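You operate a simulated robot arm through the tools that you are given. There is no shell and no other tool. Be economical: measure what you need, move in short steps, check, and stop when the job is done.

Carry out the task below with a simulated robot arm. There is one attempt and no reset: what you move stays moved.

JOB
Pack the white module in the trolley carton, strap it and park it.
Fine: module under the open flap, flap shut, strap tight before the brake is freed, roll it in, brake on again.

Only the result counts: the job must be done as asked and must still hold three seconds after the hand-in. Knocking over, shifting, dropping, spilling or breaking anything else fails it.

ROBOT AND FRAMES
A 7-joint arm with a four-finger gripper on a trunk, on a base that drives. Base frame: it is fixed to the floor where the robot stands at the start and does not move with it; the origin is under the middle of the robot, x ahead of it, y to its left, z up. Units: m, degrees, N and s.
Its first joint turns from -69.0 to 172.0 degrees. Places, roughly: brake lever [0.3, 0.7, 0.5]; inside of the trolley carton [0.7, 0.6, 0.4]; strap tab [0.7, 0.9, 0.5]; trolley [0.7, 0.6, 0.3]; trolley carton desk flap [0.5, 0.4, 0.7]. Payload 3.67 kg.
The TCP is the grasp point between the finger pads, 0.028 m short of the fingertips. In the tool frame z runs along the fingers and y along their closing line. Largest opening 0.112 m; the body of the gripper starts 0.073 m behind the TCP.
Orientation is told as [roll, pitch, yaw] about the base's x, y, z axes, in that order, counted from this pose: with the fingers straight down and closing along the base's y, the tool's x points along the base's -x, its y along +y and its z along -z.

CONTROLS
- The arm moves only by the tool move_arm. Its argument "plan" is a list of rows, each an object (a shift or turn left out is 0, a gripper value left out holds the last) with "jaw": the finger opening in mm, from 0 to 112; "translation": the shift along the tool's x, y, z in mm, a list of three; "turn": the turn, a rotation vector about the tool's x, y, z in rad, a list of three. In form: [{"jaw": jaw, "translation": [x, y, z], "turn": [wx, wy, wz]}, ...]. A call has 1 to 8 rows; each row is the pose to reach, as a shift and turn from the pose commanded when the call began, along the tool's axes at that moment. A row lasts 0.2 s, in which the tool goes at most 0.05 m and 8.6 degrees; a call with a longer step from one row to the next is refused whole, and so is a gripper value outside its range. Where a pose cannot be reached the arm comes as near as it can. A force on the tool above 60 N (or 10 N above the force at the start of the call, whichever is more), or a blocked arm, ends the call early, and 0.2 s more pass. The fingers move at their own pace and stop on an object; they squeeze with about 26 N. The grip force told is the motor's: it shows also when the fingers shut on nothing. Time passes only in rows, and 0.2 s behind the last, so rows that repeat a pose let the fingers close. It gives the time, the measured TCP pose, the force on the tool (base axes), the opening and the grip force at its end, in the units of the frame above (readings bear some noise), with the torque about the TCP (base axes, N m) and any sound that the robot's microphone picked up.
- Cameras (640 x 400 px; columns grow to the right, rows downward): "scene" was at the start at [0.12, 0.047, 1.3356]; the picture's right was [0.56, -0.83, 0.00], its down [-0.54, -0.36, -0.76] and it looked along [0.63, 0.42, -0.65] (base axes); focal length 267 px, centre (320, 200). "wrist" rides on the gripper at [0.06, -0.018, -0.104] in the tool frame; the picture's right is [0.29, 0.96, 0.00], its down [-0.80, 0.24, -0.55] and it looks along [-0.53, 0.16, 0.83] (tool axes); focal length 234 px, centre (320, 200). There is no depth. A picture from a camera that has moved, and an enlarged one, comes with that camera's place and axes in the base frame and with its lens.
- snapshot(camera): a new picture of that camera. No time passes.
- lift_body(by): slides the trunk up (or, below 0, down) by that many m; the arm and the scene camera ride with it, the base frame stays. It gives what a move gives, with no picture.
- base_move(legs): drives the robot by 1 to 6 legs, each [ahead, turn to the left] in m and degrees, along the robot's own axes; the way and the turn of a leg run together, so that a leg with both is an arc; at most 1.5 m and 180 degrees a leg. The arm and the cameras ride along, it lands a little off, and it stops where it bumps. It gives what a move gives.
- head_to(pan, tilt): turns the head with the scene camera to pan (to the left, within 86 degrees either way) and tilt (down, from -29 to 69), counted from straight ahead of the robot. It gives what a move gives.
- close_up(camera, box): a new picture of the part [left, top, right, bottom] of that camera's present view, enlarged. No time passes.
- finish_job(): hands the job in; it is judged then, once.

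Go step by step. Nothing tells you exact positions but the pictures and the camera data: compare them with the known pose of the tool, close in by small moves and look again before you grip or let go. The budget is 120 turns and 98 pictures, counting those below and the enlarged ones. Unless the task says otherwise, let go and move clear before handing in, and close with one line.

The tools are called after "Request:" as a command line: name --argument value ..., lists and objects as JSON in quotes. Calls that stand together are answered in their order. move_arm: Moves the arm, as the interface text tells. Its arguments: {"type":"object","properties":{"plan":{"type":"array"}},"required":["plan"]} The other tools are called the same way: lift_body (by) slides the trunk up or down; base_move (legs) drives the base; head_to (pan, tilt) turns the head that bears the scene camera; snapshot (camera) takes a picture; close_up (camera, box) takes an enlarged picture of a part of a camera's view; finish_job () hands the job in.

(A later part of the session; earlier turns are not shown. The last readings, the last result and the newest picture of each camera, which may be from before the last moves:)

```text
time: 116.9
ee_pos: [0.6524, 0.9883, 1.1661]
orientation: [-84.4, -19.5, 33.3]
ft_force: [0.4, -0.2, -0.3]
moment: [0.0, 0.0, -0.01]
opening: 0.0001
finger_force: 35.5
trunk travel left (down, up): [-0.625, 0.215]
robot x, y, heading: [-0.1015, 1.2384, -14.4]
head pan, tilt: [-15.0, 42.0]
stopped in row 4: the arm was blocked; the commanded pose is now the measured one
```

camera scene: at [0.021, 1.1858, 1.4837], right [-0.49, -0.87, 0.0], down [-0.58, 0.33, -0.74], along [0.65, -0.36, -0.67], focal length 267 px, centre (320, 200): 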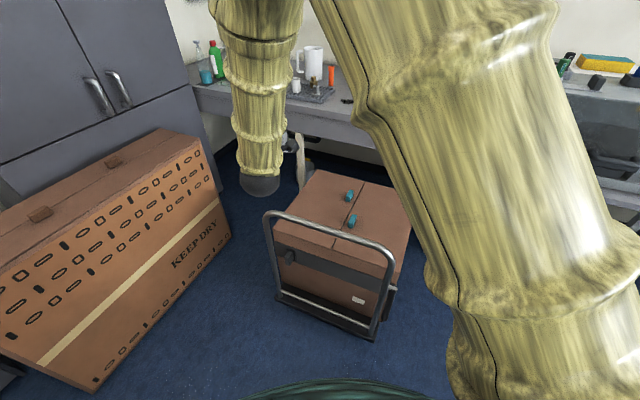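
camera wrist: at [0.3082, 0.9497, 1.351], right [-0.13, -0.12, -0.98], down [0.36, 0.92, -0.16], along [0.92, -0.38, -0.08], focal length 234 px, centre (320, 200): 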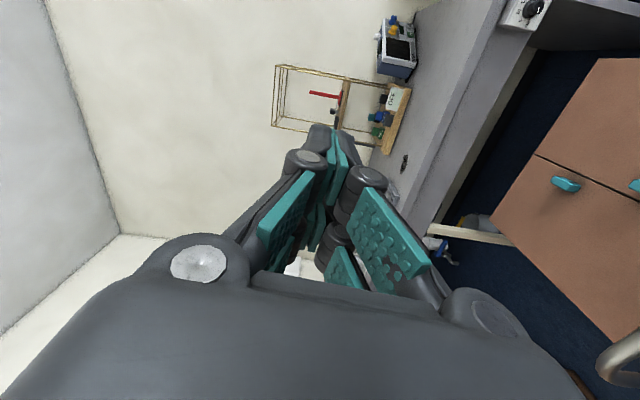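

The wrist bend itself is the problem since the forearm comes down vertically. I back the base 0.1 m (clear of the hoop) and lower the trunk so the arm reaches more horizontally.

Request:
base_move --legs '[[-0.12, 0]]'

Request:
lift_body --by -0.45

Request:
snapshot --camera "scene"

```text
time: 118.2
ee_pos: [0.5337, 1.0201, 1.1672]
orientation: [-84.5, -19.6, 33.6]
ft_force: [-0.2, 0.2, 0.5]
moment: [0.01, 0.04, 0.07]
opening: 0.0002
finger_force: 35.7
trunk travel left (down, up): [-0.625, 0.215]
robot x, y, heading: [-0.2192, 1.2732, -14.4]
head pan, tilt: [-15.0, 42.0]
```

```text
refused: -0.45 is not a number from -0.4 to 0.4
```

```text
25 pictures are left
camera scene: at [-0.0988, 1.2168, 1.484], right [-0.49, -0.87, 0.0], down [-0.58, 0.33, -0.74], along [0.65, -0.36, -0.67], focal length 267 px, centre (320, 200)
```

scene: 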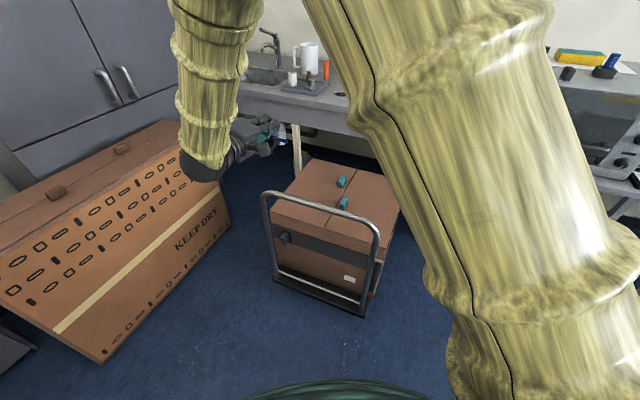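

Request:
lift_body --by -0.4

Request:
head_to --pan -15 --tilt 20

Request:
snapshot --camera "scene"

```text
time: 122.0
ee_pos: [0.5355, 1.0192, 0.7668]
orientation: [-84.5, -19.6, 33.5]
ft_force: [-0.8, 0.1, -0.3]
moment: [-0.02, -0.01, 0.0]
opening: 0.0001
finger_force: 35.9
trunk travel left (down, up): [-0.225, 0.615]
robot x, y, heading: [-0.2162, 1.2693, -14.2]
head pan, tilt: [-15.0, 42.0]
```

```text
time: 122.9
ee_pos: [0.5352, 1.0202, 0.7667]
orientation: [-84.5, -19.6, 33.6]
ft_force: [0.4, 0.3, -0.6]
moment: [-0.03, 0.0, 0.03]
opening: 0.0
finger_force: 36.1
trunk travel left (down, up): [-0.225, 0.615]
robot x, y, heading: [-0.2207, 1.2674, -14.1]
head pan, tilt: [-15.0, 20.0]
```

```text
24 pictures are left
camera scene: at [-0.0882, 1.2115, 1.118], right [-0.49, -0.87, 0.0], down [-0.3, 0.17, -0.94], along [0.82, -0.46, -0.34], focal length 267 px, centre (320, 200)
```

scene: 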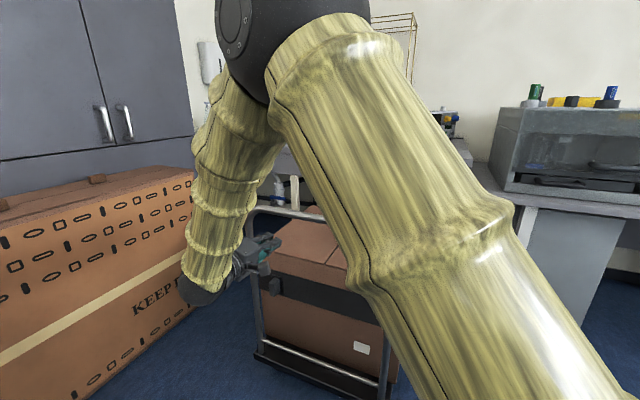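

The forearm must slope forward, so the robot should stand farther back along the carton's axis. I raise the trunk for clearance over the hoop and drive to about (0.16, 1.72), heading -53°.

Request:
lift_body --by 0.3

Request:
base_move --legs '[[0, -116], [-0.59, 0], [0, 77]]'

```text
time: 125.9
ee_pos: [0.5369, 1.0208, 1.0647]
orientation: [-84.5, -19.5, 33.4]
ft_force: [-0.5, -0.8, 0.2]
moment: [-0.01, 0.02, -0.01]
opening: 0.0
finger_force: 35.8
trunk travel left (down, up): [-0.525, 0.315]
robot x, y, heading: [-0.2191, 1.2726, -14.3]
head pan, tilt: [-15.0, 20.0]
```

```text
time: 137.4
ee_pos: [0.5783, 1.0062, 1.065]
orientation: [-84.4, -19.5, -7.4]
ft_force: [-0.8, 0.8, -0.3]
moment: [0.0, 0.0, -0.03]
opening: 0.0
finger_force: 35.9
trunk travel left (down, up): [-0.525, 0.315]
robot x, y, heading: [0.1706, 1.6893, -55.3]
head pan, tilt: [-15.0, 20.0]
```

Now rotate the tool to point along the carton axis with the wrist further out.

Request:
move_arm --plan '[{"translation": [-11, 5, -9], "turn": [-0.015, -0.124, -0.038]}, {"translation": [-23, 10, -19], "turn": [-0.031, -0.248, -0.076]}, {"translation": [-34, 15, -28], "turn": [-0.046, -0.372, -0.113]}, {"translation": [-46, 20, -38], "turn": [-0.061, -0.495, -0.151]}, {"translation": [-57, 25, -47], "turn": [-0.077, -0.619, -0.189]}, {"translation": [-69, 30, -57], "turn": [-0.092, -0.743, -0.227]}, {"translation": [-69, 30, -57], "turn": [-0.092, -0.743, -0.227]}]'

Request:
snapshot --camera "scene"

```text
time: 139.2
ee_pos: [0.6272, 1.0168, 1.0915]
orientation: [-89.9, -14.2, 33.2]
ft_force: [-0.3, -0.2, 0.0]
moment: [-0.05, -0.01, 0.01]
opening: 0.0001
finger_force: 36.0
trunk travel left (down, up): [-0.525, 0.315]
robot x, y, heading: [0.1739, 1.6883, -55.5]
head pan, tilt: [-15.0, 20.0]
stopped in row 7: the arm was blocked; the commanded pose is now the measured one
```

```text
23 pictures are left
camera scene: at [0.2322, 1.5596, 1.4181], right [-0.94, -0.34, 0.0], down [-0.12, 0.32, -0.94], along [0.32, -0.88, -0.34], focal length 267 px, centre (320, 200)
```

scene: 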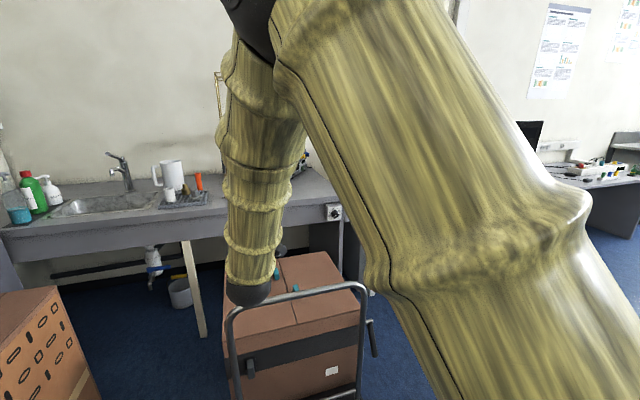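

Close to the wanted orientation. I back the base 4 cm for hoop clearance, and lower the trunk.

Request:
base_move --legs '[[-0.05, 0]]'

Request:
lift_body --by -0.4

Request:
move_arm --plan '[{"translation": [0, 30, 0]}, {"translation": [0, 65, 0]}, {"translation": [0, 100, 0]}, {"translation": [0, 135, 0]}, {"translation": [0, 170, 0]}]'

Request:
snapshot --camera "wrist"

```text
time: 140.2
ee_pos: [0.5996, 1.0594, 1.0916]
orientation: [-89.9, -14.2, 33.2]
ft_force: [0.0, 0.4, -0.9]
moment: [0.03, -0.03, 0.01]
opening: 0.0
finger_force: 35.9
trunk travel left (down, up): [-0.525, 0.315]
robot x, y, heading: [0.1428, 1.7285, -55.3]
head pan, tilt: [-15.0, 20.0]
```

```text
time: 144.0
ee_pos: [0.6004, 1.0578, 0.6915]
orientation: [-89.9, -14.3, 33.2]
ft_force: [0.2, -0.4, -0.5]
moment: [-0.01, 0.02, 0.0]
opening: 0.0
finger_force: 35.6
trunk travel left (down, up): [-0.125, 0.715]
robot x, y, heading: [0.1466, 1.7303, -55.5]
head pan, tilt: [-15.0, 20.0]
```

```text
time: 144.7
ee_pos: [0.5824, 1.0256, 0.6463]
orientation: [-90.2, -21.0, 28.7]
ft_force: [-0.1, 0.9, 1.2]
moment: [0.07, 0.04, 0.0]
opening: 0.0
finger_force: 35.7
trunk travel left (down, up): [-0.125, 0.715]
robot x, y, heading: [0.1441, 1.7299, -55.5]
head pan, tilt: [-15.0, 20.0]
stopped in row 3: the arm was blocked; the commanded pose is now the measured one
```

```text
22 pictures are left
camera wrist: at [0.4773, 1.0861, 0.641], right [0.07, 0.03, -1.0], down [0.46, 0.89, 0.06], along [0.89, -0.46, 0.04], focal length 234 px, centre (320, 200)
```

wrist: 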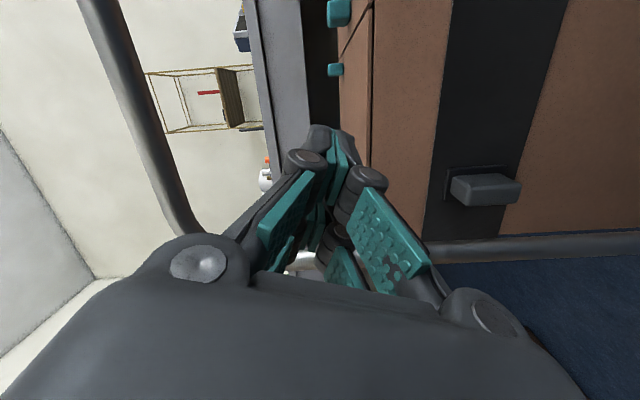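

The tab is clearly visible now (a block sticking ~5 cm out). The wrist limit sits on this roll side, so I'll roll the tool the other way round (camera to the post side, still closing vertically).

Request:
move_arm --plan '[{"turn": [0, 0, 0.145]}, {"turn": [0, 0, 0.29]}, {"turn": [0, 0, 0.435]}, {"turn": [0, 0, 0.58]}, {"turn": [0, 0, 0.725]}, {"turn": [0, 0, 0.87]}, {"turn": [0, 0, 1.015]}, {"turn": [0, 0, 1.16]}]'

Request:
move_arm --plan '[{"turn": [0, 0, 0.145]}, {"turn": [0, 0, 0.29]}, {"turn": [0, 0, 0.435]}, {"turn": [0, 0, 0.58]}, {"turn": [0, 0, 0.725]}, {"turn": [0, 0, 0.87]}, {"turn": [0, 0, 1.015]}, {"turn": [0, 0, 1.16]}]'

```text
time: 146.5
ee_pos: [0.5835, 1.0264, 0.646]
orientation: [-92.3, -87.4, 31.4]
ft_force: [0.5, -0.5, -0.7]
moment: [-0.02, -0.02, -0.02]
opening: 0.0
finger_force: 35.3
trunk travel left (down, up): [-0.125, 0.715]
robot x, y, heading: [0.1475, 1.7304, -55.3]
head pan, tilt: [-15.0, 20.0]
```

```text
time: 148.3
ee_pos: [0.5848, 1.0261, 0.646]
orientation: [90.1, -26.2, -151.1]
ft_force: [-0.1, 0.7, -0.3]
moment: [0.02, -0.01, 0.03]
opening: 0.0
finger_force: 35.7
trunk travel left (down, up): [-0.125, 0.715]
robot x, y, heading: [0.1472, 1.7304, -55.5]
head pan, tilt: [-15.0, 20.0]
```

The wrist moves freely this way. Now level out and move to the pre-grasp in front of the tab with the jaws open.

Request:
move_arm --plan '[{"translation": [26, -22, 1], "turn": [-0.007, 0.034, 0.115]}, {"translation": [53, -45, 3], "turn": [-0.015, 0.068, 0.229]}, {"translation": [80, -67, 4], "turn": [-0.022, 0.102, 0.344]}, {"translation": [106, -89, 5], "turn": [-0.03, 0.136, 0.458]}, {"jaw": 70, "translation": [133, -112, 7], "turn": [-0.03, 0.136, 0.458]}, {"jaw": 70, "translation": [159, -134, 8], "turn": [-0.03, 0.136, 0.458]}, {"jaw": 70, "translation": [159, -134, 8], "turn": [-0.03, 0.136, 0.458]}]'

Request:
snapshot --camera "wrist"

Request:
head_to --pan 0 --tilt 35

Request:
snapshot --camera "scene"

```text
time: 149.9
ee_pos: [0.6598, 1.0568, 0.4572]
orientation: [89.9, 0.2, -143.0]
ft_force: [0.1, -0.8, 0.0]
moment: [0.0, -0.05, -0.02]
opening: 0.0698
finger_force: 0.0
trunk travel left (down, up): [-0.125, 0.715]
robot x, y, heading: [0.1473, 1.735, -55.2]
head pan, tilt: [-15.0, 20.0]
```

```text
21 pictures are left
camera wrist: at [0.6461, 1.175, 0.4384], right [0.23, 0.17, 0.96], down [-0.97, -0.04, 0.24], along [0.07, -0.98, 0.16], focal length 234 px, centre (320, 200)
```

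wrist: 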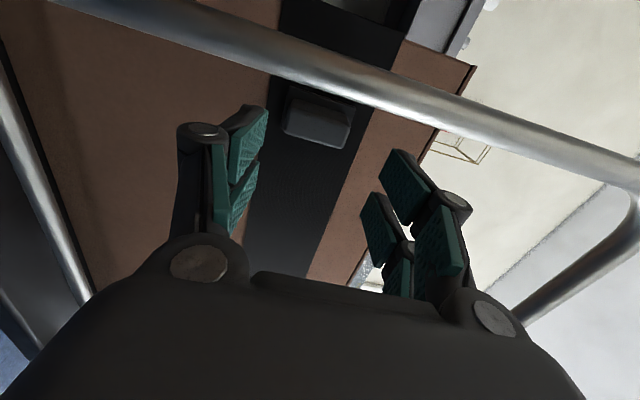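

```text
time: 150.7
ee_pos: [0.6609, 1.0557, 0.4573]
orientation: [89.9, -0.1, -143.1]
ft_force: [0.5, 0.7, 1.1]
moment: [-0.01, 0.03, 0.04]
opening: 0.0701
finger_force: 0.0
trunk travel left (down, up): [-0.125, 0.715]
robot x, y, heading: [0.1468, 1.73, -55.2]
head pan, tilt: [0.0, 35.0]
```

```text
20 pictures are left
camera scene: at [0.2231, 1.6155, 0.9943], right [-0.82, -0.57, 0.0], down [-0.33, 0.47, -0.82], along [0.47, -0.67, -0.57], focal length 267 px, centre (320, 200)
```

scene: 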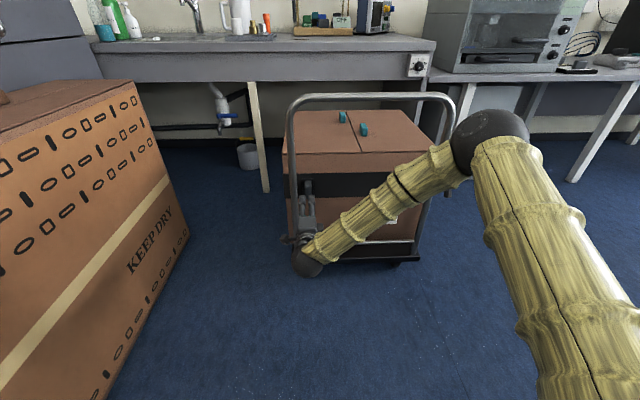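

Perfect alignment: the tab sits centred between the fingers. Open a bit wider and advance slowly.

Request:
move_arm --plan '[{"jaw": 92, "translation": [0, 0, 25]}, {"jaw": 92, "translation": [0, 0, 50]}, {"translation": [0, 0, 70]}, {"translation": [0, 0, 85]}, {"translation": [0, 0, 97]}, {"translation": [0, 0, 106]}, {"translation": [0, 0, 112]}]'

Request:
snapshot --camera "wrist"

Request:
close_up --camera "scene" --box '[260, 150, 380, 290]'

```text
time: 152.3
ee_pos: [0.728, 0.9701, 0.4552]
orientation: [90.0, 0.1, -143.1]
ft_force: [-0.2, 0.6, -0.1]
moment: [0.01, 0.03, -0.03]
opening: 0.0916
finger_force: 0.1
trunk travel left (down, up): [-0.125, 0.715]
robot x, y, heading: [0.144, 1.7312, -55.3]
head pan, tilt: [0.0, 35.0]
```

```text
19 pictures are left
camera wrist: at [0.7125, 1.0882, 0.4368], right [0.23, 0.17, 0.96], down [-0.97, -0.04, 0.24], along [0.07, -0.98, 0.16], focal length 234 px, centre (320, 200)
```

wrist: 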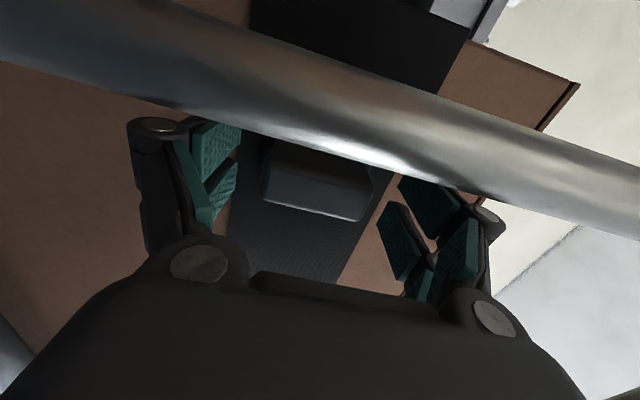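

```text
2.86 times, centred on (320, 220) of scene
camera zoom: at [0.2231, 1.6156, 0.9942], right [-0.82, -0.57, 0.0], down [-0.33, 0.47, -0.82], along [0.47, -0.67, -0.57], focal length 762 px, centre (320, 143)
```

zoom: 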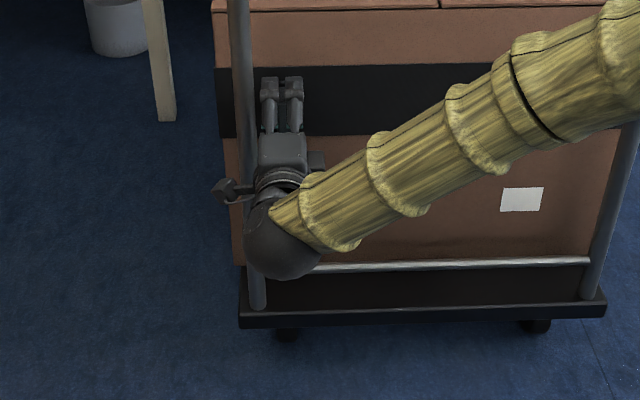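

The tab is between the pads. Close and check.

Request:
move_arm --plan '[{"jaw": 70}, {"jaw": 40}, {"jaw": 0}, {"jaw": 0}]'

Request:
snapshot --camera "wrist"

```text
time: 153.3
ee_pos: [0.7267, 0.9692, 0.4544]
orientation: [90.0, 0.0, -143.1]
ft_force: [0.6, -1.5, -1.3]
moment: [0.04, 0.01, 0.11]
opening: 0.0597
finger_force: 45.3
trunk travel left (down, up): [-0.125, 0.715]
robot x, y, heading: [0.1475, 1.7343, -55.6]
head pan, tilt: [0.0, 35.0]
```

```text
17 pictures are left
camera wrist: at [0.7124, 1.0884, 0.4365], right [0.23, 0.17, 0.96], down [-0.97, -0.03, 0.24], along [0.07, -0.98, 0.16], focal length 234 px, centre (320, 200)
```

wrist: 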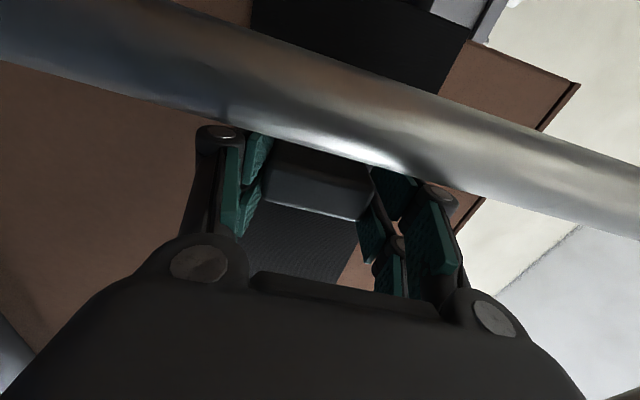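

Gripped (60 mm). Pull the tab straight out, slowly.

Request:
move_arm --plan '[{"jaw": 0, "translation": [0, 0, -6]}, {"translation": [0, 0, -12]}, {"translation": [0, 0, -18]}, {"translation": [0, 0, -24]}, {"translation": [0, 0, -30]}, {"translation": [0, 0, -36]}, {"translation": [0, 0, -42]}, {"translation": [0, 0, -48]}]'

Request:
snapshot --camera "wrist"

```text
time: 155.1
ee_pos: [0.6975, 1.0084, 0.4542]
orientation: [90.0, -0.1, -143.1]
ft_force: [0.0, -1.4, 1.0]
moment: [-0.03, 0.02, -0.02]
opening: 0.0
finger_force: 35.9
trunk travel left (down, up): [-0.125, 0.715]
robot x, y, heading: [0.1407, 1.7265, -55.5]
head pan, tilt: [0.0, 35.0]
```

```text
16 pictures are left
camera wrist: at [0.6833, 1.1262, 0.4361], right [0.23, 0.17, 0.96], down [-0.97, -0.04, 0.24], along [0.07, -0.98, 0.16], focal length 234 px, centre (320, 200)
```

wrist: 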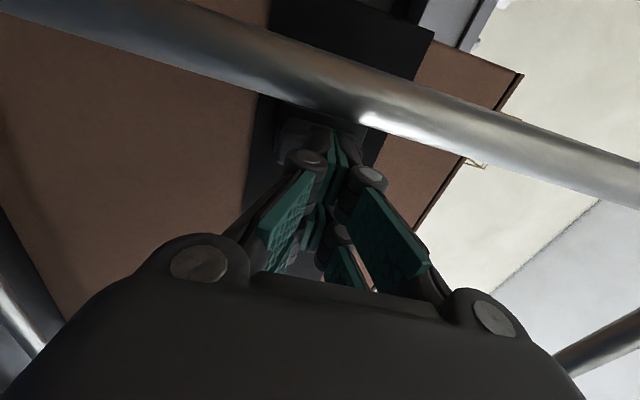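

It slipped off. Open, re-look at the tab to see whether it moved.

Request:
move_arm --plan '[{"jaw": 92, "translation": [0, 0, -30]}, {"jaw": 92, "translation": [0, 0, -58]}, {"jaw": 92, "translation": [0, 0, -58]}]'

Request:
close_up --camera "wrist" --box '[220, 60, 420, 200]'

```text
time: 155.9
ee_pos: [0.6638, 1.0546, 0.4534]
orientation: [90.0, 0.1, -143.3]
ft_force: [0.3, -0.4, 0.3]
moment: [-0.03, 0.02, 0.0]
opening: 0.092
finger_force: 0.1
trunk travel left (down, up): [-0.125, 0.715]
robot x, y, heading: [0.148, 1.7302, -55.2]
head pan, tilt: [0.0, 35.0]
```

```text
2.86 times, centred on (320, 130) of wrist
camera zoom: at [0.6492, 1.1728, 0.4351], right [0.23, 0.17, 0.96], down [-0.97, -0.03, 0.24], along [0.07, -0.98, 0.16], focal length 669 px, centre (320, 400)
```

zoom: 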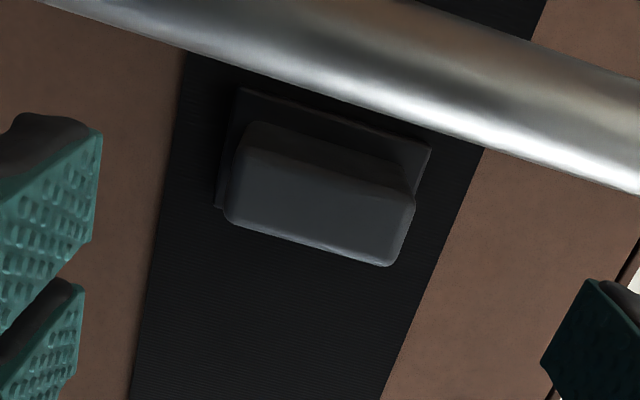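

The tab hasn't moved; its tip is at u≈-0.326, so my grip overlapped only ~14 mm. Go in 2 cm deeper and 8 mm off the post, then grip again.

Request:
move_arm --plan '[{"translation": [-4, 0, 30]}, {"translation": [-8, 0, 60]}, {"translation": [-8, 0, 85]}, {"translation": [-8, 0, 105]}, {"translation": [-8, 0, 117]}, {"translation": [-8, 0, 125]}, {"translation": [-8, 0, 131]}]'

Request:
move_arm --plan '[{"jaw": 60}, {"jaw": 30}, {"jaw": 0}, {"jaw": 0}, {"jaw": 0}]'

Request:
move_arm --plan '[{"translation": [0, 0, -3]}, {"translation": [0, 0, -6]}, {"translation": [0, 0, -9]}, {"translation": [0, 0, -12]}, {"translation": [0, 0, -15]}]'

```text
time: 157.5
ee_pos: [0.7367, 0.944, 0.4553]
orientation: [90.0, 0.1, -143.1]
ft_force: [0.1, -0.7, -0.7]
moment: [0.01, -0.02, -0.02]
opening: 0.0917
finger_force: 0.0
trunk travel left (down, up): [-0.125, 0.715]
robot x, y, heading: [0.1449, 1.7287, -55.6]
head pan, tilt: [0.0, 35.0]
```

```text
time: 158.4
ee_pos: [0.735, 0.9475, 0.4545]
orientation: [90.1, 0.0, -143.0]
ft_force: [-9.6, 10.6, 6.2]
moment: [-0.75, -0.51, 0.08]
opening: 0.0592
finger_force: 45.3
trunk travel left (down, up): [-0.125, 0.715]
robot x, y, heading: [0.1444, 1.7288, -55.1]
head pan, tilt: [0.0, 35.0]
stopped in row 4: the force on the tool passed its limit at 61 N (the readings are from after the stop); the commanded pose is now the measured one
```

```text
time: 159.6
ee_pos: [0.7275, 0.9565, 0.4548]
orientation: [90.1, 0.1, -143.1]
ft_force: [25.0, -31.7, 11.2]
moment: [-0.15, -0.09, -0.18]
opening: 0.0597
finger_force: 45.2
trunk travel left (down, up): [-0.125, 0.715]
robot x, y, heading: [0.1451, 1.7313, -55.5]
head pan, tilt: [0.0, 35.0]
```

The tab holds with about 40 N pull resistance. Continue pulling slowly.

Request:
move_arm --plan '[{"translation": [0, 0, -3]}, {"translation": [0, 0, -6]}, {"translation": [0, 0, -9]}, {"translation": [0, 0, -12]}, {"translation": [0, 0, -15]}, {"translation": [0, 0, -18]}]'

Request:
snapshot --camera "wrist"

```text
time: 161.0
ee_pos: [0.7174, 0.9719, 0.456]
orientation: [89.9, 0.1, -143.1]
ft_force: [25.0, -31.4, 14.8]
moment: [-0.13, -0.11, 0.2]
opening: 0.0594
finger_force: 44.7
trunk travel left (down, up): [-0.125, 0.715]
robot x, y, heading: [0.1431, 1.7326, -55.7]
head pan, tilt: [0.0, 35.0]
```

```text
14 pictures are left
camera wrist: at [0.7016, 1.0908, 0.4367], right [0.23, 0.17, 0.96], down [-0.97, -0.04, 0.24], along [0.08, -0.98, 0.16], focal length 234 px, centre (320, 200)
```

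wrist: 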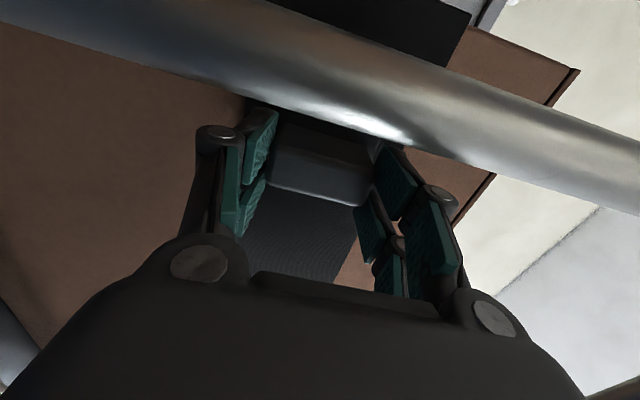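

Request:
move_arm --plan '[{"translation": [0, 0, -4]}, {"translation": [0, 0, -8]}, {"translation": [0, 0, -12]}, {"translation": [0, 0, -16]}, {"translation": [0, 0, -20]}, {"translation": [0, 0, -24]}]'

```text
time: 162.4
ee_pos: [0.7012, 0.9934, 0.4528]
orientation: [89.7, 0.0, -143.0]
ft_force: [-0.3, -0.6, -0.6]
moment: [0.03, -0.02, 0.0]
opening: 0.0001
finger_force: 36.2
trunk travel left (down, up): [-0.125, 0.715]
robot x, y, heading: [0.1406, 1.733, -55.3]
head pan, tilt: [0.0, 35.0]
```

Let go again; back off to the same viewpoint and compare the tab's position.

Request:
move_arm --plan '[{"jaw": 92, "translation": [0, 0, -35]}, {"jaw": 92, "translation": [7, 0, -72]}, {"jaw": 92, "translation": [7, 0, -72]}]'

Request:
close_up --camera "wrist" --box '[220, 60, 420, 200]'

```text
time: 163.2
ee_pos: [0.6651, 1.0549, 0.4529]
orientation: [89.8, 0.1, -143.1]
ft_force: [0.1, 0.6, 0.5]
moment: [0.0, 0.02, 0.01]
opening: 0.092
finger_force: 0.1
trunk travel left (down, up): [-0.125, 0.715]
robot x, y, heading: [0.1433, 1.7339, -55.7]
head pan, tilt: [0.0, 35.0]
```

```text
2.86 times, centred on (320, 130) of wrist
camera zoom: at [0.6495, 1.1738, 0.4354], right [0.23, 0.17, 0.96], down [-0.97, -0.04, 0.24], along [0.08, -0.98, 0.16], focal length 669 px, centre (320, 400)
```

zoom: 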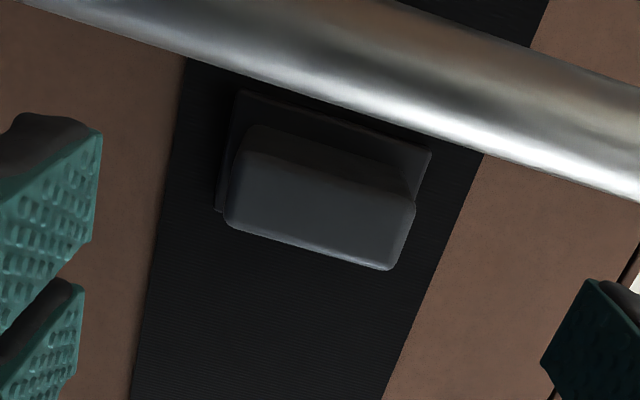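

The tab didn't move outward at all, so it likely slides along the strap instead. I grip it deep again and test sideways (toward -n first).

Request:
move_arm --plan '[{"translation": [-4, 0, 35]}, {"translation": [-8, 0, 70]}, {"translation": [-8, 0, 95]}, {"translation": [-8, 0, 115]}, {"translation": [-8, 0, 128]}]'

Request:
move_arm --plan '[{"jaw": 65}, {"jaw": 50}, {"jaw": 30}, {"jaw": 0}, {"jaw": 0}]'

Request:
move_arm --plan '[{"jaw": 0, "translation": [-4, 0, 0]}, {"translation": [-8, 0, 0]}, {"translation": [-12, 0, 0]}, {"translation": [-16, 0, 0]}, {"translation": [-20, 0, 0]}]'

```text
time: 164.4
ee_pos: [0.735, 0.9453, 0.4534]
orientation: [89.9, 0.0, -143.1]
ft_force: [-1.1, -0.4, 0.2]
moment: [-0.03, -0.02, 0.02]
opening: 0.0918
finger_force: 0.0
trunk travel left (down, up): [-0.125, 0.715]
robot x, y, heading: [0.1446, 1.7309, -55.3]
head pan, tilt: [0.0, 35.0]
```

```text
time: 165.6
ee_pos: [0.7341, 0.9467, 0.4546]
orientation: [89.9, 0.1, -143.0]
ft_force: [-37.8, 44.2, 7.9]
moment: [-0.93, -0.91, -0.07]
opening: 0.0591
finger_force: 44.9
trunk travel left (down, up): [-0.125, 0.715]
robot x, y, heading: [0.1467, 1.7302, -55.6]
head pan, tilt: [0.0, 35.0]
```

```text
time: 166.8
ee_pos: [0.7194, 0.9346, 0.4549]
orientation: [90.0, 0.1, -143.0]
ft_force: [-16.1, 49.4, 6.6]
moment: [-1.29, -0.19, 1.1]
opening: 0.0593
finger_force: 44.9
trunk travel left (down, up): [-0.125, 0.715]
robot x, y, heading: [0.1498, 1.7264, -55.4]
head pan, tilt: [0.0, 35.0]
```

Request:
snapshot --camera "wrist"

```text
12 pictures are left
camera wrist: at [0.7039, 1.0534, 0.4366], right [0.23, 0.17, 0.96], down [-0.97, -0.04, 0.24], along [0.08, -0.98, 0.16], focal length 234 px, centre (320, 200)
```

wrist: 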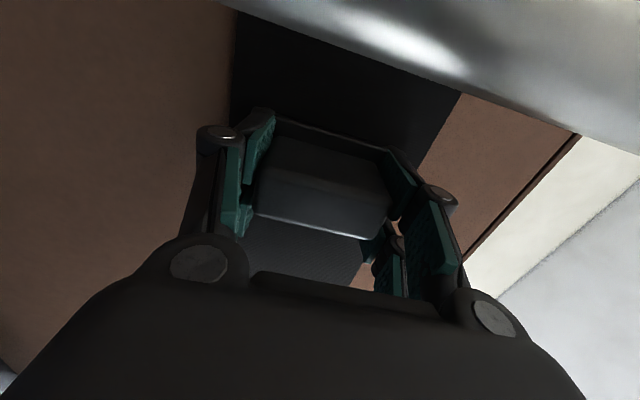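

The tab slid along with the gripper toward -n (the post stayed put). Continue sliding it that way, easing the press slightly.

Request:
move_arm --plan '[{"translation": [-4, 0, -2]}, {"translation": [-10, 0, -3]}, {"translation": [-16, 0, -3]}, {"translation": [-22, 0, -3]}, {"translation": [-28, 0, -3]}, {"translation": [-34, 0, -3]}, {"translation": [-40, 0, -3]}, {"translation": [-46, 0, -3]}]'

```text
time: 168.6
ee_pos: [0.6789, 0.9104, 0.4547]
orientation: [90.0, 0.1, -143.1]
ft_force: [20.8, -26.0, 16.3]
moment: [-0.35, -0.01, -0.05]
opening: 0.0596
finger_force: 45.2
trunk travel left (down, up): [-0.125, 0.715]
robot x, y, heading: [0.1463, 1.7313, -55.3]
head pan, tilt: [0.0, 35.0]
```

Still gripped and sliding freely. Continue.

Request:
move_arm --plan '[{"translation": [-6, 0, 2]}, {"translation": [-13, 0, 2]}, {"translation": [-20, 0, 2]}, {"translation": [-27, 0, 2]}, {"translation": [-34, 0, 2]}, {"translation": [-41, 0, 2]}, {"translation": [-48, 0, 2]}, {"translation": [-55, 0, 2]}]'

Request:
snapshot --camera "wrist"

```text
time: 170.4
ee_pos: [0.6366, 0.8754, 0.4557]
orientation: [90.0, -0.1, -143.1]
ft_force: [-5.7, 8.6, 24.2]
moment: [-0.46, -0.22, 0.99]
opening: 0.0597
finger_force: 44.4
trunk travel left (down, up): [-0.125, 0.715]
robot x, y, heading: [0.1438, 1.7334, -55.6]
head pan, tilt: [0.0, 35.0]
```

```text
11 pictures are left
camera wrist: at [0.6212, 0.9944, 0.4364], right [0.23, 0.17, 0.96], down [-0.97, -0.04, 0.24], along [0.08, -0.98, 0.16], focal length 234 px, centre (320, 200)
```

wrist: 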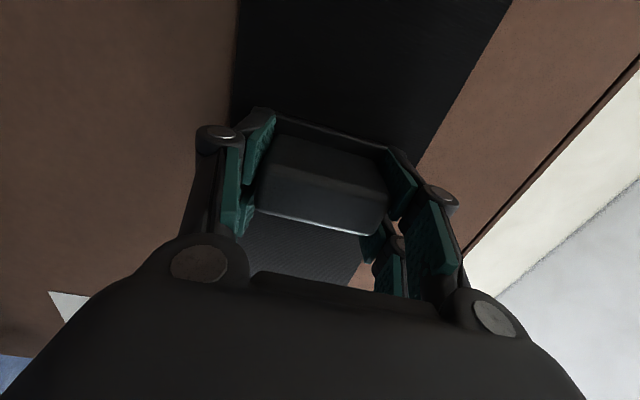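

Sliding well (12 cm so far). Continue until it comes up against its stop.

Request:
move_arm --plan '[{"translation": [-10, 0, 0]}, {"translation": [-20, 0, 0]}, {"translation": [-30, 0, 0]}, {"translation": [-40, 0, 0]}, {"translation": [-50, 0, 0]}, {"translation": [-60, 0, 0]}, {"translation": [-70, 0, 0]}, {"translation": [-80, 0, 0]}]'

```text
time: 172.2
ee_pos: [0.5738, 0.8259, 0.4527]
orientation: [89.9, 0.1, -143.1]
ft_force: [0.6, -0.2, 0.4]
moment: [0.0, -0.01, -0.01]
opening: 0.0
finger_force: 36.3
trunk travel left (down, up): [-0.125, 0.715]
robot x, y, heading: [0.1447, 1.7312, -55.4]
head pan, tilt: [0.0, 35.0]
```

The grip came off – probably at the stop. Back off and look.

Request:
move_arm --plan '[{"translation": [0, 0, -40]}, {"translation": [0, 0, -80]}, {"translation": [0, 0, -125]}, {"translation": [0, 0, -125]}]'

Request:
snapshot --camera "wrist"

```text
time: 173.2
ee_pos: [0.5006, 0.926, 0.4537]
orientation: [89.8, 0.1, -143.0]
ft_force: [0.3, -0.2, -0.2]
moment: [-0.01, -0.03, 0.03]
opening: 0.0
finger_force: 36.0
trunk travel left (down, up): [-0.125, 0.715]
robot x, y, heading: [0.1475, 1.731, -55.6]
head pan, tilt: [0.0, 35.0]
```

```text
10 pictures are left
camera wrist: at [0.4875, 1.0456, 0.4361], right [0.23, 0.17, 0.96], down [-0.97, -0.04, 0.24], along [0.08, -0.98, 0.16], focal length 234 px, centre (320, 200)
```

wrist: 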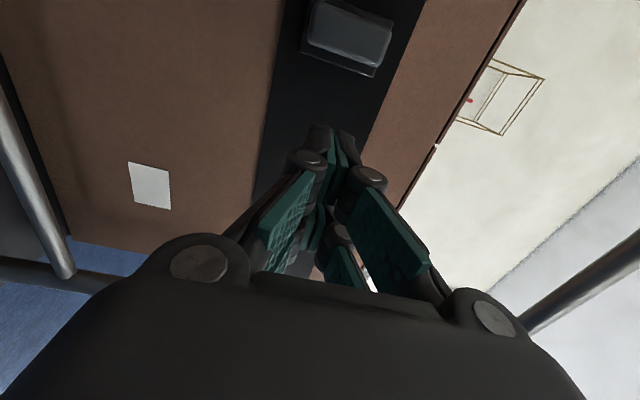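

The tab now rests at n≈1.03, 12–13 cm from its start. To be sure it's against the stop, I push it further with closed fingers from the other side.

Request:
move_arm --plan '[{"translation": [45, 0, 0]}, {"translation": [90, 0, 0]}, {"translation": [129, 0, 0]}, {"translation": [129, 0, 45]}, {"translation": [129, 0, 85]}, {"translation": [129, 0, 110]}, {"translation": [129, 0, 116]}]'

Request:
move_arm --plan '[{"translation": [-10, 0, 0]}, {"translation": [-18, 0, 0]}, {"translation": [-24, 0, 0]}, {"translation": [-30, 0, 0]}, {"translation": [-36, 0, 0]}, {"translation": [-42, 0, 0]}, {"translation": [-48, 0, 0]}, {"translation": [-54, 0, 0]}]'

```text
time: 174.8
ee_pos: [0.6713, 0.9124, 0.4529]
orientation: [89.8, 0.0, -143.0]
ft_force: [-0.5, 0.3, 0.6]
moment: [0.0, 0.02, 0.0]
opening: 0.0003
finger_force: 35.9
trunk travel left (down, up): [-0.125, 0.715]
robot x, y, heading: [0.1406, 1.7349, -55.2]
head pan, tilt: [0.0, 35.0]
```

```text
time: 175.9
ee_pos: [0.6552, 0.9016, 0.4551]
orientation: [89.7, 0.0, -141.9]
ft_force: [12.1, 13.5, -1.0]
moment: [-0.06, 0.04, -0.25]
opening: 0.0059
finger_force: 35.5
trunk travel left (down, up): [-0.125, 0.715]
robot x, y, heading: [0.1424, 1.7306, -54.6]
head pan, tilt: [0.0, 35.0]
stopped in row 5: the force on the tool passed its limit at 67 N (the readings are from after the stop); the commanded pose is now the measured one
```

Hard stop felt at 67 N: the strap is tight. Retract, raise the trunk and look at the brake lever.

Request:
move_arm --plan '[{"translation": [10, 0, 0]}, {"translation": [10, 0, -40]}, {"translation": [10, 0, -85]}, {"translation": [10, 0, -130]}, {"translation": [10, 0, -130]}]'

Request:
lift_body --by 0.35

Request:
close_up --camera "scene" --box '[250, 180, 490, 330]'

```text
time: 177.1
ee_pos: [0.5794, 1.0094, 0.4566]
orientation: [89.7, 0.2, -142.2]
ft_force: [0.8, -0.8, 0.5]
moment: [-0.01, -0.01, 0.01]
opening: 0.0
finger_force: 35.8
trunk travel left (down, up): [-0.125, 0.715]
robot x, y, heading: [0.1468, 1.7251, -55.0]
head pan, tilt: [0.0, 35.0]
```

```text
time: 180.5
ee_pos: [0.58, 1.0074, 0.8068]
orientation: [89.7, 0.1, -142.1]
ft_force: [1.3, 0.0, 0.0]
moment: [-0.01, 0.0, 0.0]
opening: 0.0
finger_force: 36.4
trunk travel left (down, up): [-0.475, 0.365]
robot x, y, heading: [0.145, 1.7326, -54.8]
head pan, tilt: [0.0, 35.0]
```

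```text
2.67 times, centred on (370, 255) of scene
camera zoom: at [0.2239, 1.6164, 1.3442], right [-0.82, -0.57, 0.0], down [-0.33, 0.47, -0.82], along [0.47, -0.67, -0.57], focal length 712 px, centre (187, 53)
```

zoom: 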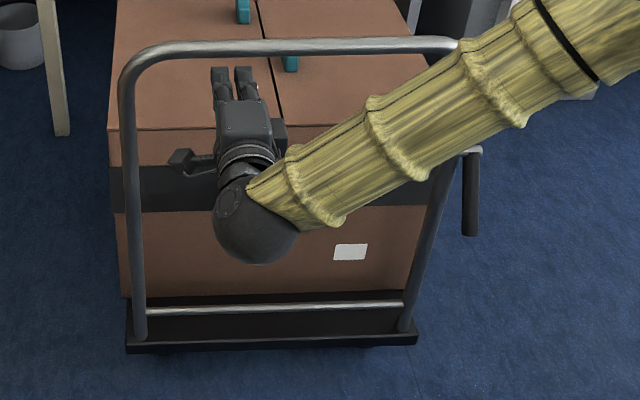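

The lever hangs from its pivot at about (u -0.38, n 0.69, z 0.61), tilted ~25° toward the robot, end near z 0.48. I'll grip it with a horizontal tool closing sideways; move across in front of the hoop while rolling the tool.

Request:
move_arm --plan '[{"jaw": 0, "translation": [-48, 0, -5], "turn": [0, 0, -0.14]}, {"translation": [-96, 0, -10], "turn": [0, 0, -0.28]}, {"translation": [-144, 0, -15], "turn": [0, 0, -0.42]}, {"translation": [-192, 0, -20], "turn": [0, 0, -0.56]}, {"translation": [-240, 0, -25], "turn": [0, 0, -0.7]}, {"translation": [-288, 0, -28], "turn": [0, 0, -0.84]}, {"translation": [-336, 0, -30], "turn": [0, 0, -0.98]}, {"translation": [-384, 0, -30], "turn": [0, 0, -1.12]}]'

Request:
move_arm --plan '[{"turn": [0, 0, -0.14]}, {"turn": [0, 0, -0.28]}, {"turn": [0, 0, -0.42]}, {"jaw": 50, "turn": [0, 0, -0.451]}]'

```text
time: 182.3
ee_pos: [0.2591, 0.7959, 0.8054]
orientation: [89.4, -64.2, -141.5]
ft_force: [-0.5, -0.9, -0.3]
moment: [-0.06, 0.0, -0.02]
opening: 0.0
finger_force: 36.1
trunk travel left (down, up): [-0.475, 0.365]
robot x, y, heading: [0.1474, 1.7291, -55.2]
head pan, tilt: [0.0, 35.0]
```

```text
time: 183.3
ee_pos: [0.2594, 0.7949, 0.8058]
orientation: [7.9, -89.7, -60.0]
ft_force: [0.1, 0.1, 0.4]
moment: [-0.02, 0.02, 0.02]
opening: 0.0503
finger_force: 0.4
trunk travel left (down, up): [-0.475, 0.365]
robot x, y, heading: [0.1469, 1.7306, -54.9]
head pan, tilt: [0.0, 35.0]
```

Now lower to lever height and look with the wrist camera.

Request:
lift_body --by -0.295

Request:
snapshot --camera "wrist"

```text
time: 186.3
ee_pos: [0.2582, 0.7965, 0.5102]
orientation: [24.1, -89.7, -76.2]
ft_force: [0.5, -0.2, -0.7]
moment: [0.03, -0.03, 0.0]
opening: 0.0501
finger_force: 0.1
trunk travel left (down, up): [-0.18, 0.66]
robot x, y, heading: [0.1482, 1.7293, -55.1]
head pan, tilt: [0.0, 35.0]
```

```text
8 pictures are left
camera wrist: at [0.1809, 0.8672, 0.4506], right [0.76, 0.59, -0.29], down [-0.15, 0.58, 0.8], along [0.64, -0.56, 0.53], focal length 234 px, centre (320, 200)
```

wrist: 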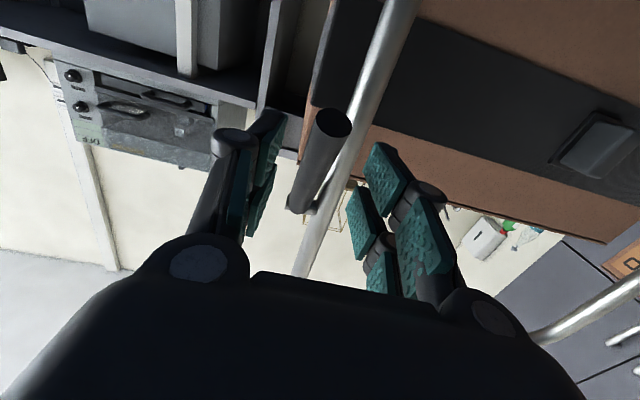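

The lever is right between the open fingers. Advance 5.5 cm and close on it.

Request:
move_arm --plan '[{"translation": [0, 0, 20]}, {"translation": [0, 0, 40]}, {"translation": [0, 0, 55]}, {"jaw": 30, "translation": [0, 0, 55]}, {"jaw": 0, "translation": [0, 0, 55]}, {"jaw": 0, "translation": [0, 0, 55]}]'

```text
time: 187.7
ee_pos: [0.2962, 0.7528, 0.513]
orientation: [25.2, -89.7, -77.3]
ft_force: [5.6, 11.1, -1.5]
moment: [0.14, -0.54, -0.2]
opening: 0.0238
finger_force: 44.8
trunk travel left (down, up): [-0.18, 0.66]
robot x, y, heading: [0.1479, 1.7276, -54.9]
head pan, tilt: [0.0, 35.0]
```

Gripped (24 mm). Try swinging the lever up/outward around its pivot, watching the force.

Request:
move_arm --plan '[{"jaw": 0, "translation": [-3, 0, -6]}, {"translation": [-6, 0, -11]}, {"translation": [-10, 0, -17]}, {"translation": [-15, 0, -23]}, {"translation": [-21, 0, -30]}, {"translation": [-27, 0, -36]}]'

```text
time: 189.1
ee_pos: [0.2724, 0.7841, 0.5339]
orientation: [10.5, -89.2, -62.4]
ft_force: [36.0, 35.1, -24.1]
moment: [0.77, 1.32, 0.69]
opening: 0.0247
finger_force: 45.2
trunk travel left (down, up): [-0.18, 0.66]
robot x, y, heading: [0.144, 1.7267, -55.1]
head pan, tilt: [0.0, 35.0]
```

Moves, with some side load; relieve sideways and continue a little, then look.

Request:
move_arm --plan '[{"translation": [0, 3, 0]}, {"translation": [-5, 5, -4]}, {"translation": [-10, 5, -7]}, {"translation": [-15, 5, -10]}, {"translation": [-22, 5, -14]}, {"translation": [-30, 5, -18]}]'

Request:
snapshot --camera "wrist"

```text
time: 190.5
ee_pos: [0.263, 0.7961, 0.567]
orientation: [26.0, -89.6, -78.3]
ft_force: [1.6, -3.1, -14.0]
moment: [1.12, 0.87, -0.21]
opening: 0.0246
finger_force: 44.9
trunk travel left (down, up): [-0.18, 0.66]
robot x, y, heading: [0.1449, 1.7305, -55.3]
head pan, tilt: [0.0, 35.0]
```

```text
7 pictures are left
camera wrist: at [0.1848, 0.8672, 0.5071], right [0.76, 0.59, -0.29], down [-0.15, 0.58, 0.8], along [0.64, -0.56, 0.53], focal length 234 px, centre (320, 200)
```

wrist: 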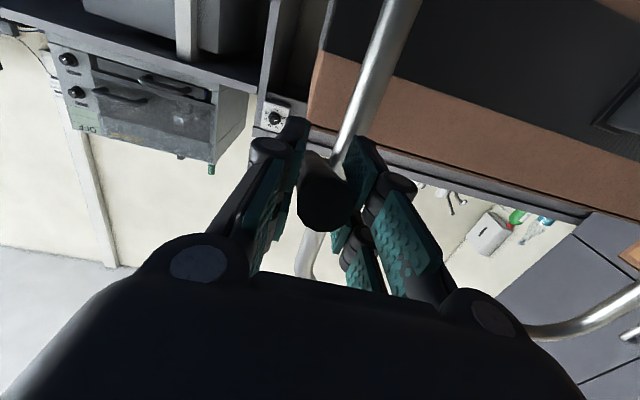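

The lever is rotating up (now about 68°). Continue until its end stop.

Request:
move_arm --plan '[{"translation": [-8, 0, -2]}, {"translation": [-16, 0, -3]}, {"translation": [-23, 0, -5]}, {"translation": [-32, 0, -6]}, {"translation": [-41, 0, -6]}, {"translation": [-50, 0, -6]}]'

```text
time: 191.9
ee_pos: [0.2579, 0.801, 0.6166]
orientation: [31.2, -89.6, -83.4]
ft_force: [-17.4, -9.5, -19.2]
moment: [0.86, 1.18, -1.13]
opening: 0.0238
finger_force: 45.0
trunk travel left (down, up): [-0.18, 0.66]
robot x, y, heading: [0.1467, 1.7327, -55.1]
head pan, tilt: [0.0, 35.0]
```

Request:
move_arm --plan '[{"translation": [-9, -2, 1]}, {"translation": [-18, -2, 3]}, {"translation": [-27, -2, 6]}, {"translation": [-35, -2, 10]}, {"translation": [-43, -2, 14]}, {"translation": [-51, -2, 18]}]'

```text
time: 193.3
ee_pos: [0.2692, 0.787, 0.6695]
orientation: [27.2, -89.9, -79.2]
ft_force: [0.0, -0.9, -0.5]
moment: [-0.02, -0.01, -0.04]
opening: 0.0
finger_force: 36.1
trunk travel left (down, up): [-0.18, 0.66]
robot x, y, heading: [0.1475, 1.7306, -54.8]
head pan, tilt: [0.0, 35.0]
```

The grip slipped off, presumably at the lever's upper stop. Back off and check the lever.

Request:
move_arm --plan '[{"translation": [0, 0, -40]}, {"jaw": 50, "translation": [20, 0, -75]}, {"jaw": 50, "translation": [45, 0, -75]}]'

Request:
snapshot --camera "wrist"

```text
time: 194.1
ee_pos: [0.2222, 0.8464, 0.6218]
orientation: [30.4, -89.7, -82.5]
ft_force: [0.3, 0.4, 0.8]
moment: [0.0, 0.04, 0.03]
opening: 0.0502
finger_force: 0.0
trunk travel left (down, up): [-0.18, 0.66]
robot x, y, heading: [0.1402, 1.7299, -55.0]
head pan, tilt: [0.0, 35.0]
```

```text
6 pictures are left
camera wrist: at [0.1431, 0.9175, 0.5624], right [0.76, 0.59, -0.29], down [-0.15, 0.58, 0.8], along [0.64, -0.56, 0.53], focal length 234 px, centre (320, 200)
```

wrist: 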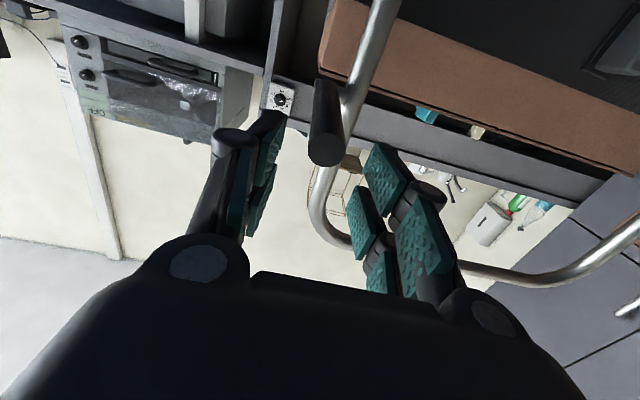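

The lever now stands out horizontally at its stop, so the brake should be free. I bring closed fingers through the hoop to the middle of the carton's handle face (n≈0.94, z≈0.39) to push.

Request:
move_arm --plan '[{"translation": [29, 0, -5]}, {"jaw": 0, "translation": [58, 32, 0]}, {"translation": [87, 64, 0]}, {"translation": [116, 96, 0]}, {"translation": [145, 130, 5]}, {"translation": [175, 165, 10]}, {"translation": [204, 200, 20]}, {"translation": [232, 232, 35]}]'

Request:
move_arm --plan '[{"translation": [0, 22, 30]}, {"translation": [0, 22, 65]}, {"translation": [0, 22, 100]}, {"translation": [0, 22, 130]}, {"translation": [0, 22, 155]}]'

Request:
snapshot --camera "scene"

```text
time: 195.9
ee_pos: [0.4295, 0.9643, 0.3897]
orientation: [31.9, -89.7, -84.0]
ft_force: [0.6, -0.6, 0.8]
moment: [0.02, -0.01, 0.0]
opening: 0.0002
finger_force: 26.1
trunk travel left (down, up): [-0.18, 0.66]
robot x, y, heading: [0.1457, 1.7277, -54.8]
head pan, tilt: [0.0, 35.0]
```

```text
time: 197.1
ee_pos: [0.5431, 0.8551, 0.3906]
orientation: [28.5, -89.8, -80.5]
ft_force: [0.7, -0.6, -0.2]
moment: [0.01, 0.0, 0.0]
opening: 0.0003
finger_force: 25.5
trunk travel left (down, up): [-0.18, 0.66]
robot x, y, heading: [0.1469, 1.7279, -54.9]
head pan, tilt: [0.0, 35.0]
```

```text
5 pictures are left
camera scene: at [0.2241, 1.6168, 1.0493], right [-0.82, -0.57, 0.0], down [-0.33, 0.47, -0.82], along [0.47, -0.67, -0.57], focal length 267 px, centre (320, 200)
```

scene: 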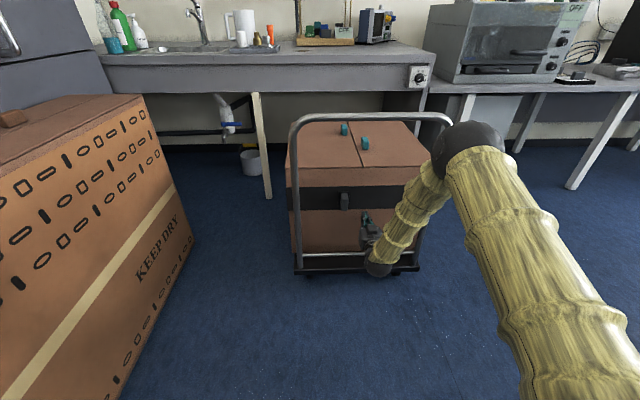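

Push forward with the arm gently to see if the trolley rolls.

Request:
move_arm --plan '[{"translation": [0, 0, 25]}, {"translation": [0, 0, 45]}, {"translation": [0, 0, 60]}, {"translation": [0, 0, 75]}, {"translation": [0, 0, 90]}, {"translation": [0, 0, 105]}, {"translation": [0, 0, 120]}]'

```text
time: 198.7
ee_pos: [0.615, 0.7591, 0.39]
orientation: [23.0, -89.7, -75.1]
ft_force: [0.0, 0.0, 0.7]
moment: [0.0, -0.02, -0.01]
opening: 0.0
finger_force: 36.0
trunk travel left (down, up): [-0.18, 0.66]
robot x, y, heading: [0.144, 1.7302, -55.1]
head pan, tilt: [0.0, 35.0]
```

It rolls freely – the brake is off. Now push it in by driving the base, in steps.

Request:
base_move --legs '[[0.15, 0]]'

Request:
base_move --legs '[[0.12, 0]]'

Request:
snapshot --camera "scene"

```text
time: 200.1
ee_pos: [0.6925, 0.6335, 0.3893]
orientation: [22.3, -89.7, -74.9]
ft_force: [0.7, 0.7, 0.7]
moment: [0.02, -0.01, -0.03]
opening: 0.0001
finger_force: 35.3
trunk travel left (down, up): [-0.18, 0.66]
robot x, y, heading: [0.2308, 1.6099, -55.1]
head pan, tilt: [0.0, 35.0]
```

```text
time: 201.3
ee_pos: [0.7628, 0.537, 0.3901]
orientation: [22.1, -89.7, -74.4]
ft_force: [0.0, 0.4, 0.6]
moment: [-0.01, -0.02, -0.05]
opening: 0.0
finger_force: 35.9
trunk travel left (down, up): [-0.18, 0.66]
robot x, y, heading: [0.2998, 1.5094, -55.2]
head pan, tilt: [0.0, 35.0]
```

```text
4 pictures are left
camera scene: at [0.3763, 1.3959, 1.0492], right [-0.82, -0.57, 0.0], down [-0.33, 0.47, -0.82], along [0.47, -0.67, -0.57], focal length 267 px, centre (320, 200)
```

scene: 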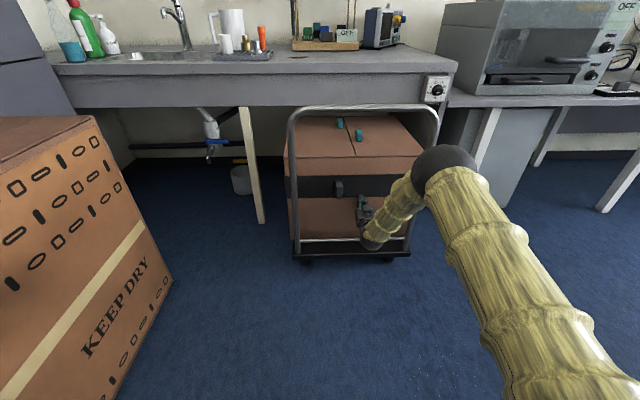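

The trolley is rolling straight into the bay. Continue in steps, watching for the stop.

Request:
base_move --legs '[[0.1, 0]]'

Request:
base_move --legs '[[0.08, 0]]'

```text
time: 202.4
ee_pos: [0.825, 0.453, 0.389]
orientation: [21.4, -89.5, -73.7]
ft_force: [-0.6, 0.7, 0.6]
moment: [0.03, 0.02, -0.01]
opening: 0.0
finger_force: 36.0
trunk travel left (down, up): [-0.18, 0.66]
robot x, y, heading: [0.3578, 1.4239, -54.7]
head pan, tilt: [0.0, 35.0]
```

```text
time: 203.5
ee_pos: [0.8688, 0.3873, 0.3894]
orientation: [20.9, -89.7, -73.2]
ft_force: [0.3, -0.3, -0.2]
moment: [-0.04, 0.02, 0.05]
opening: 0.0
finger_force: 35.7
trunk travel left (down, up): [-0.18, 0.66]
robot x, y, heading: [0.404, 1.3606, -55.3]
head pan, tilt: [0.0, 35.0]
```

Request:
snapshot --camera "scene"

```text
3 pictures are left
camera scene: at [0.4812, 1.2465, 1.0492], right [-0.82, -0.57, 0.0], down [-0.33, 0.47, -0.82], along [0.47, -0.67, -0.57], focal length 267 px, centre (320, 200)
```

scene: 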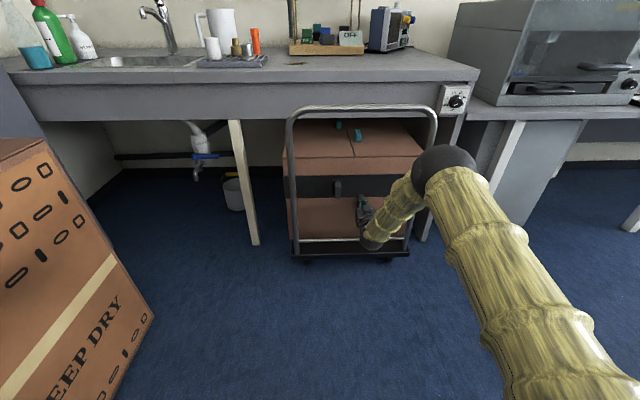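

Still rolling freely. Small further steps until it meets resistance.

Request:
base_move --legs '[[0.06, 0]]'

Request:
base_move --legs '[[0.05, 0]]'

```text
time: 204.5
ee_pos: [0.9034, 0.3395, 0.3897]
orientation: [20.3, -89.7, -72.6]
ft_force: [0.3, -0.7, 0.8]
moment: [0.02, 0.02, -0.01]
opening: 0.0001
finger_force: 35.5
trunk travel left (down, up): [-0.18, 0.66]
robot x, y, heading: [0.4354, 1.3099, -55.1]
head pan, tilt: [0.0, 35.0]
```

```text
time: 205.3
ee_pos: [0.9133, 0.3279, 0.3928]
orientation: [140.2, -89.9, 167.7]
ft_force: [-15.8, 26.6, 16.8]
moment: [-0.29, -0.1, -0.11]
opening: 0.0058
finger_force: 35.9
trunk travel left (down, up): [-0.18, 0.66]
robot x, y, heading: [0.4494, 1.2962, -55.0]
head pan, tilt: [0.0, 35.0]
stopped in leg 1: the force on the tool passed its limit at 427 N (the readings are from after the stop); the commanded pose is now the measured one
```

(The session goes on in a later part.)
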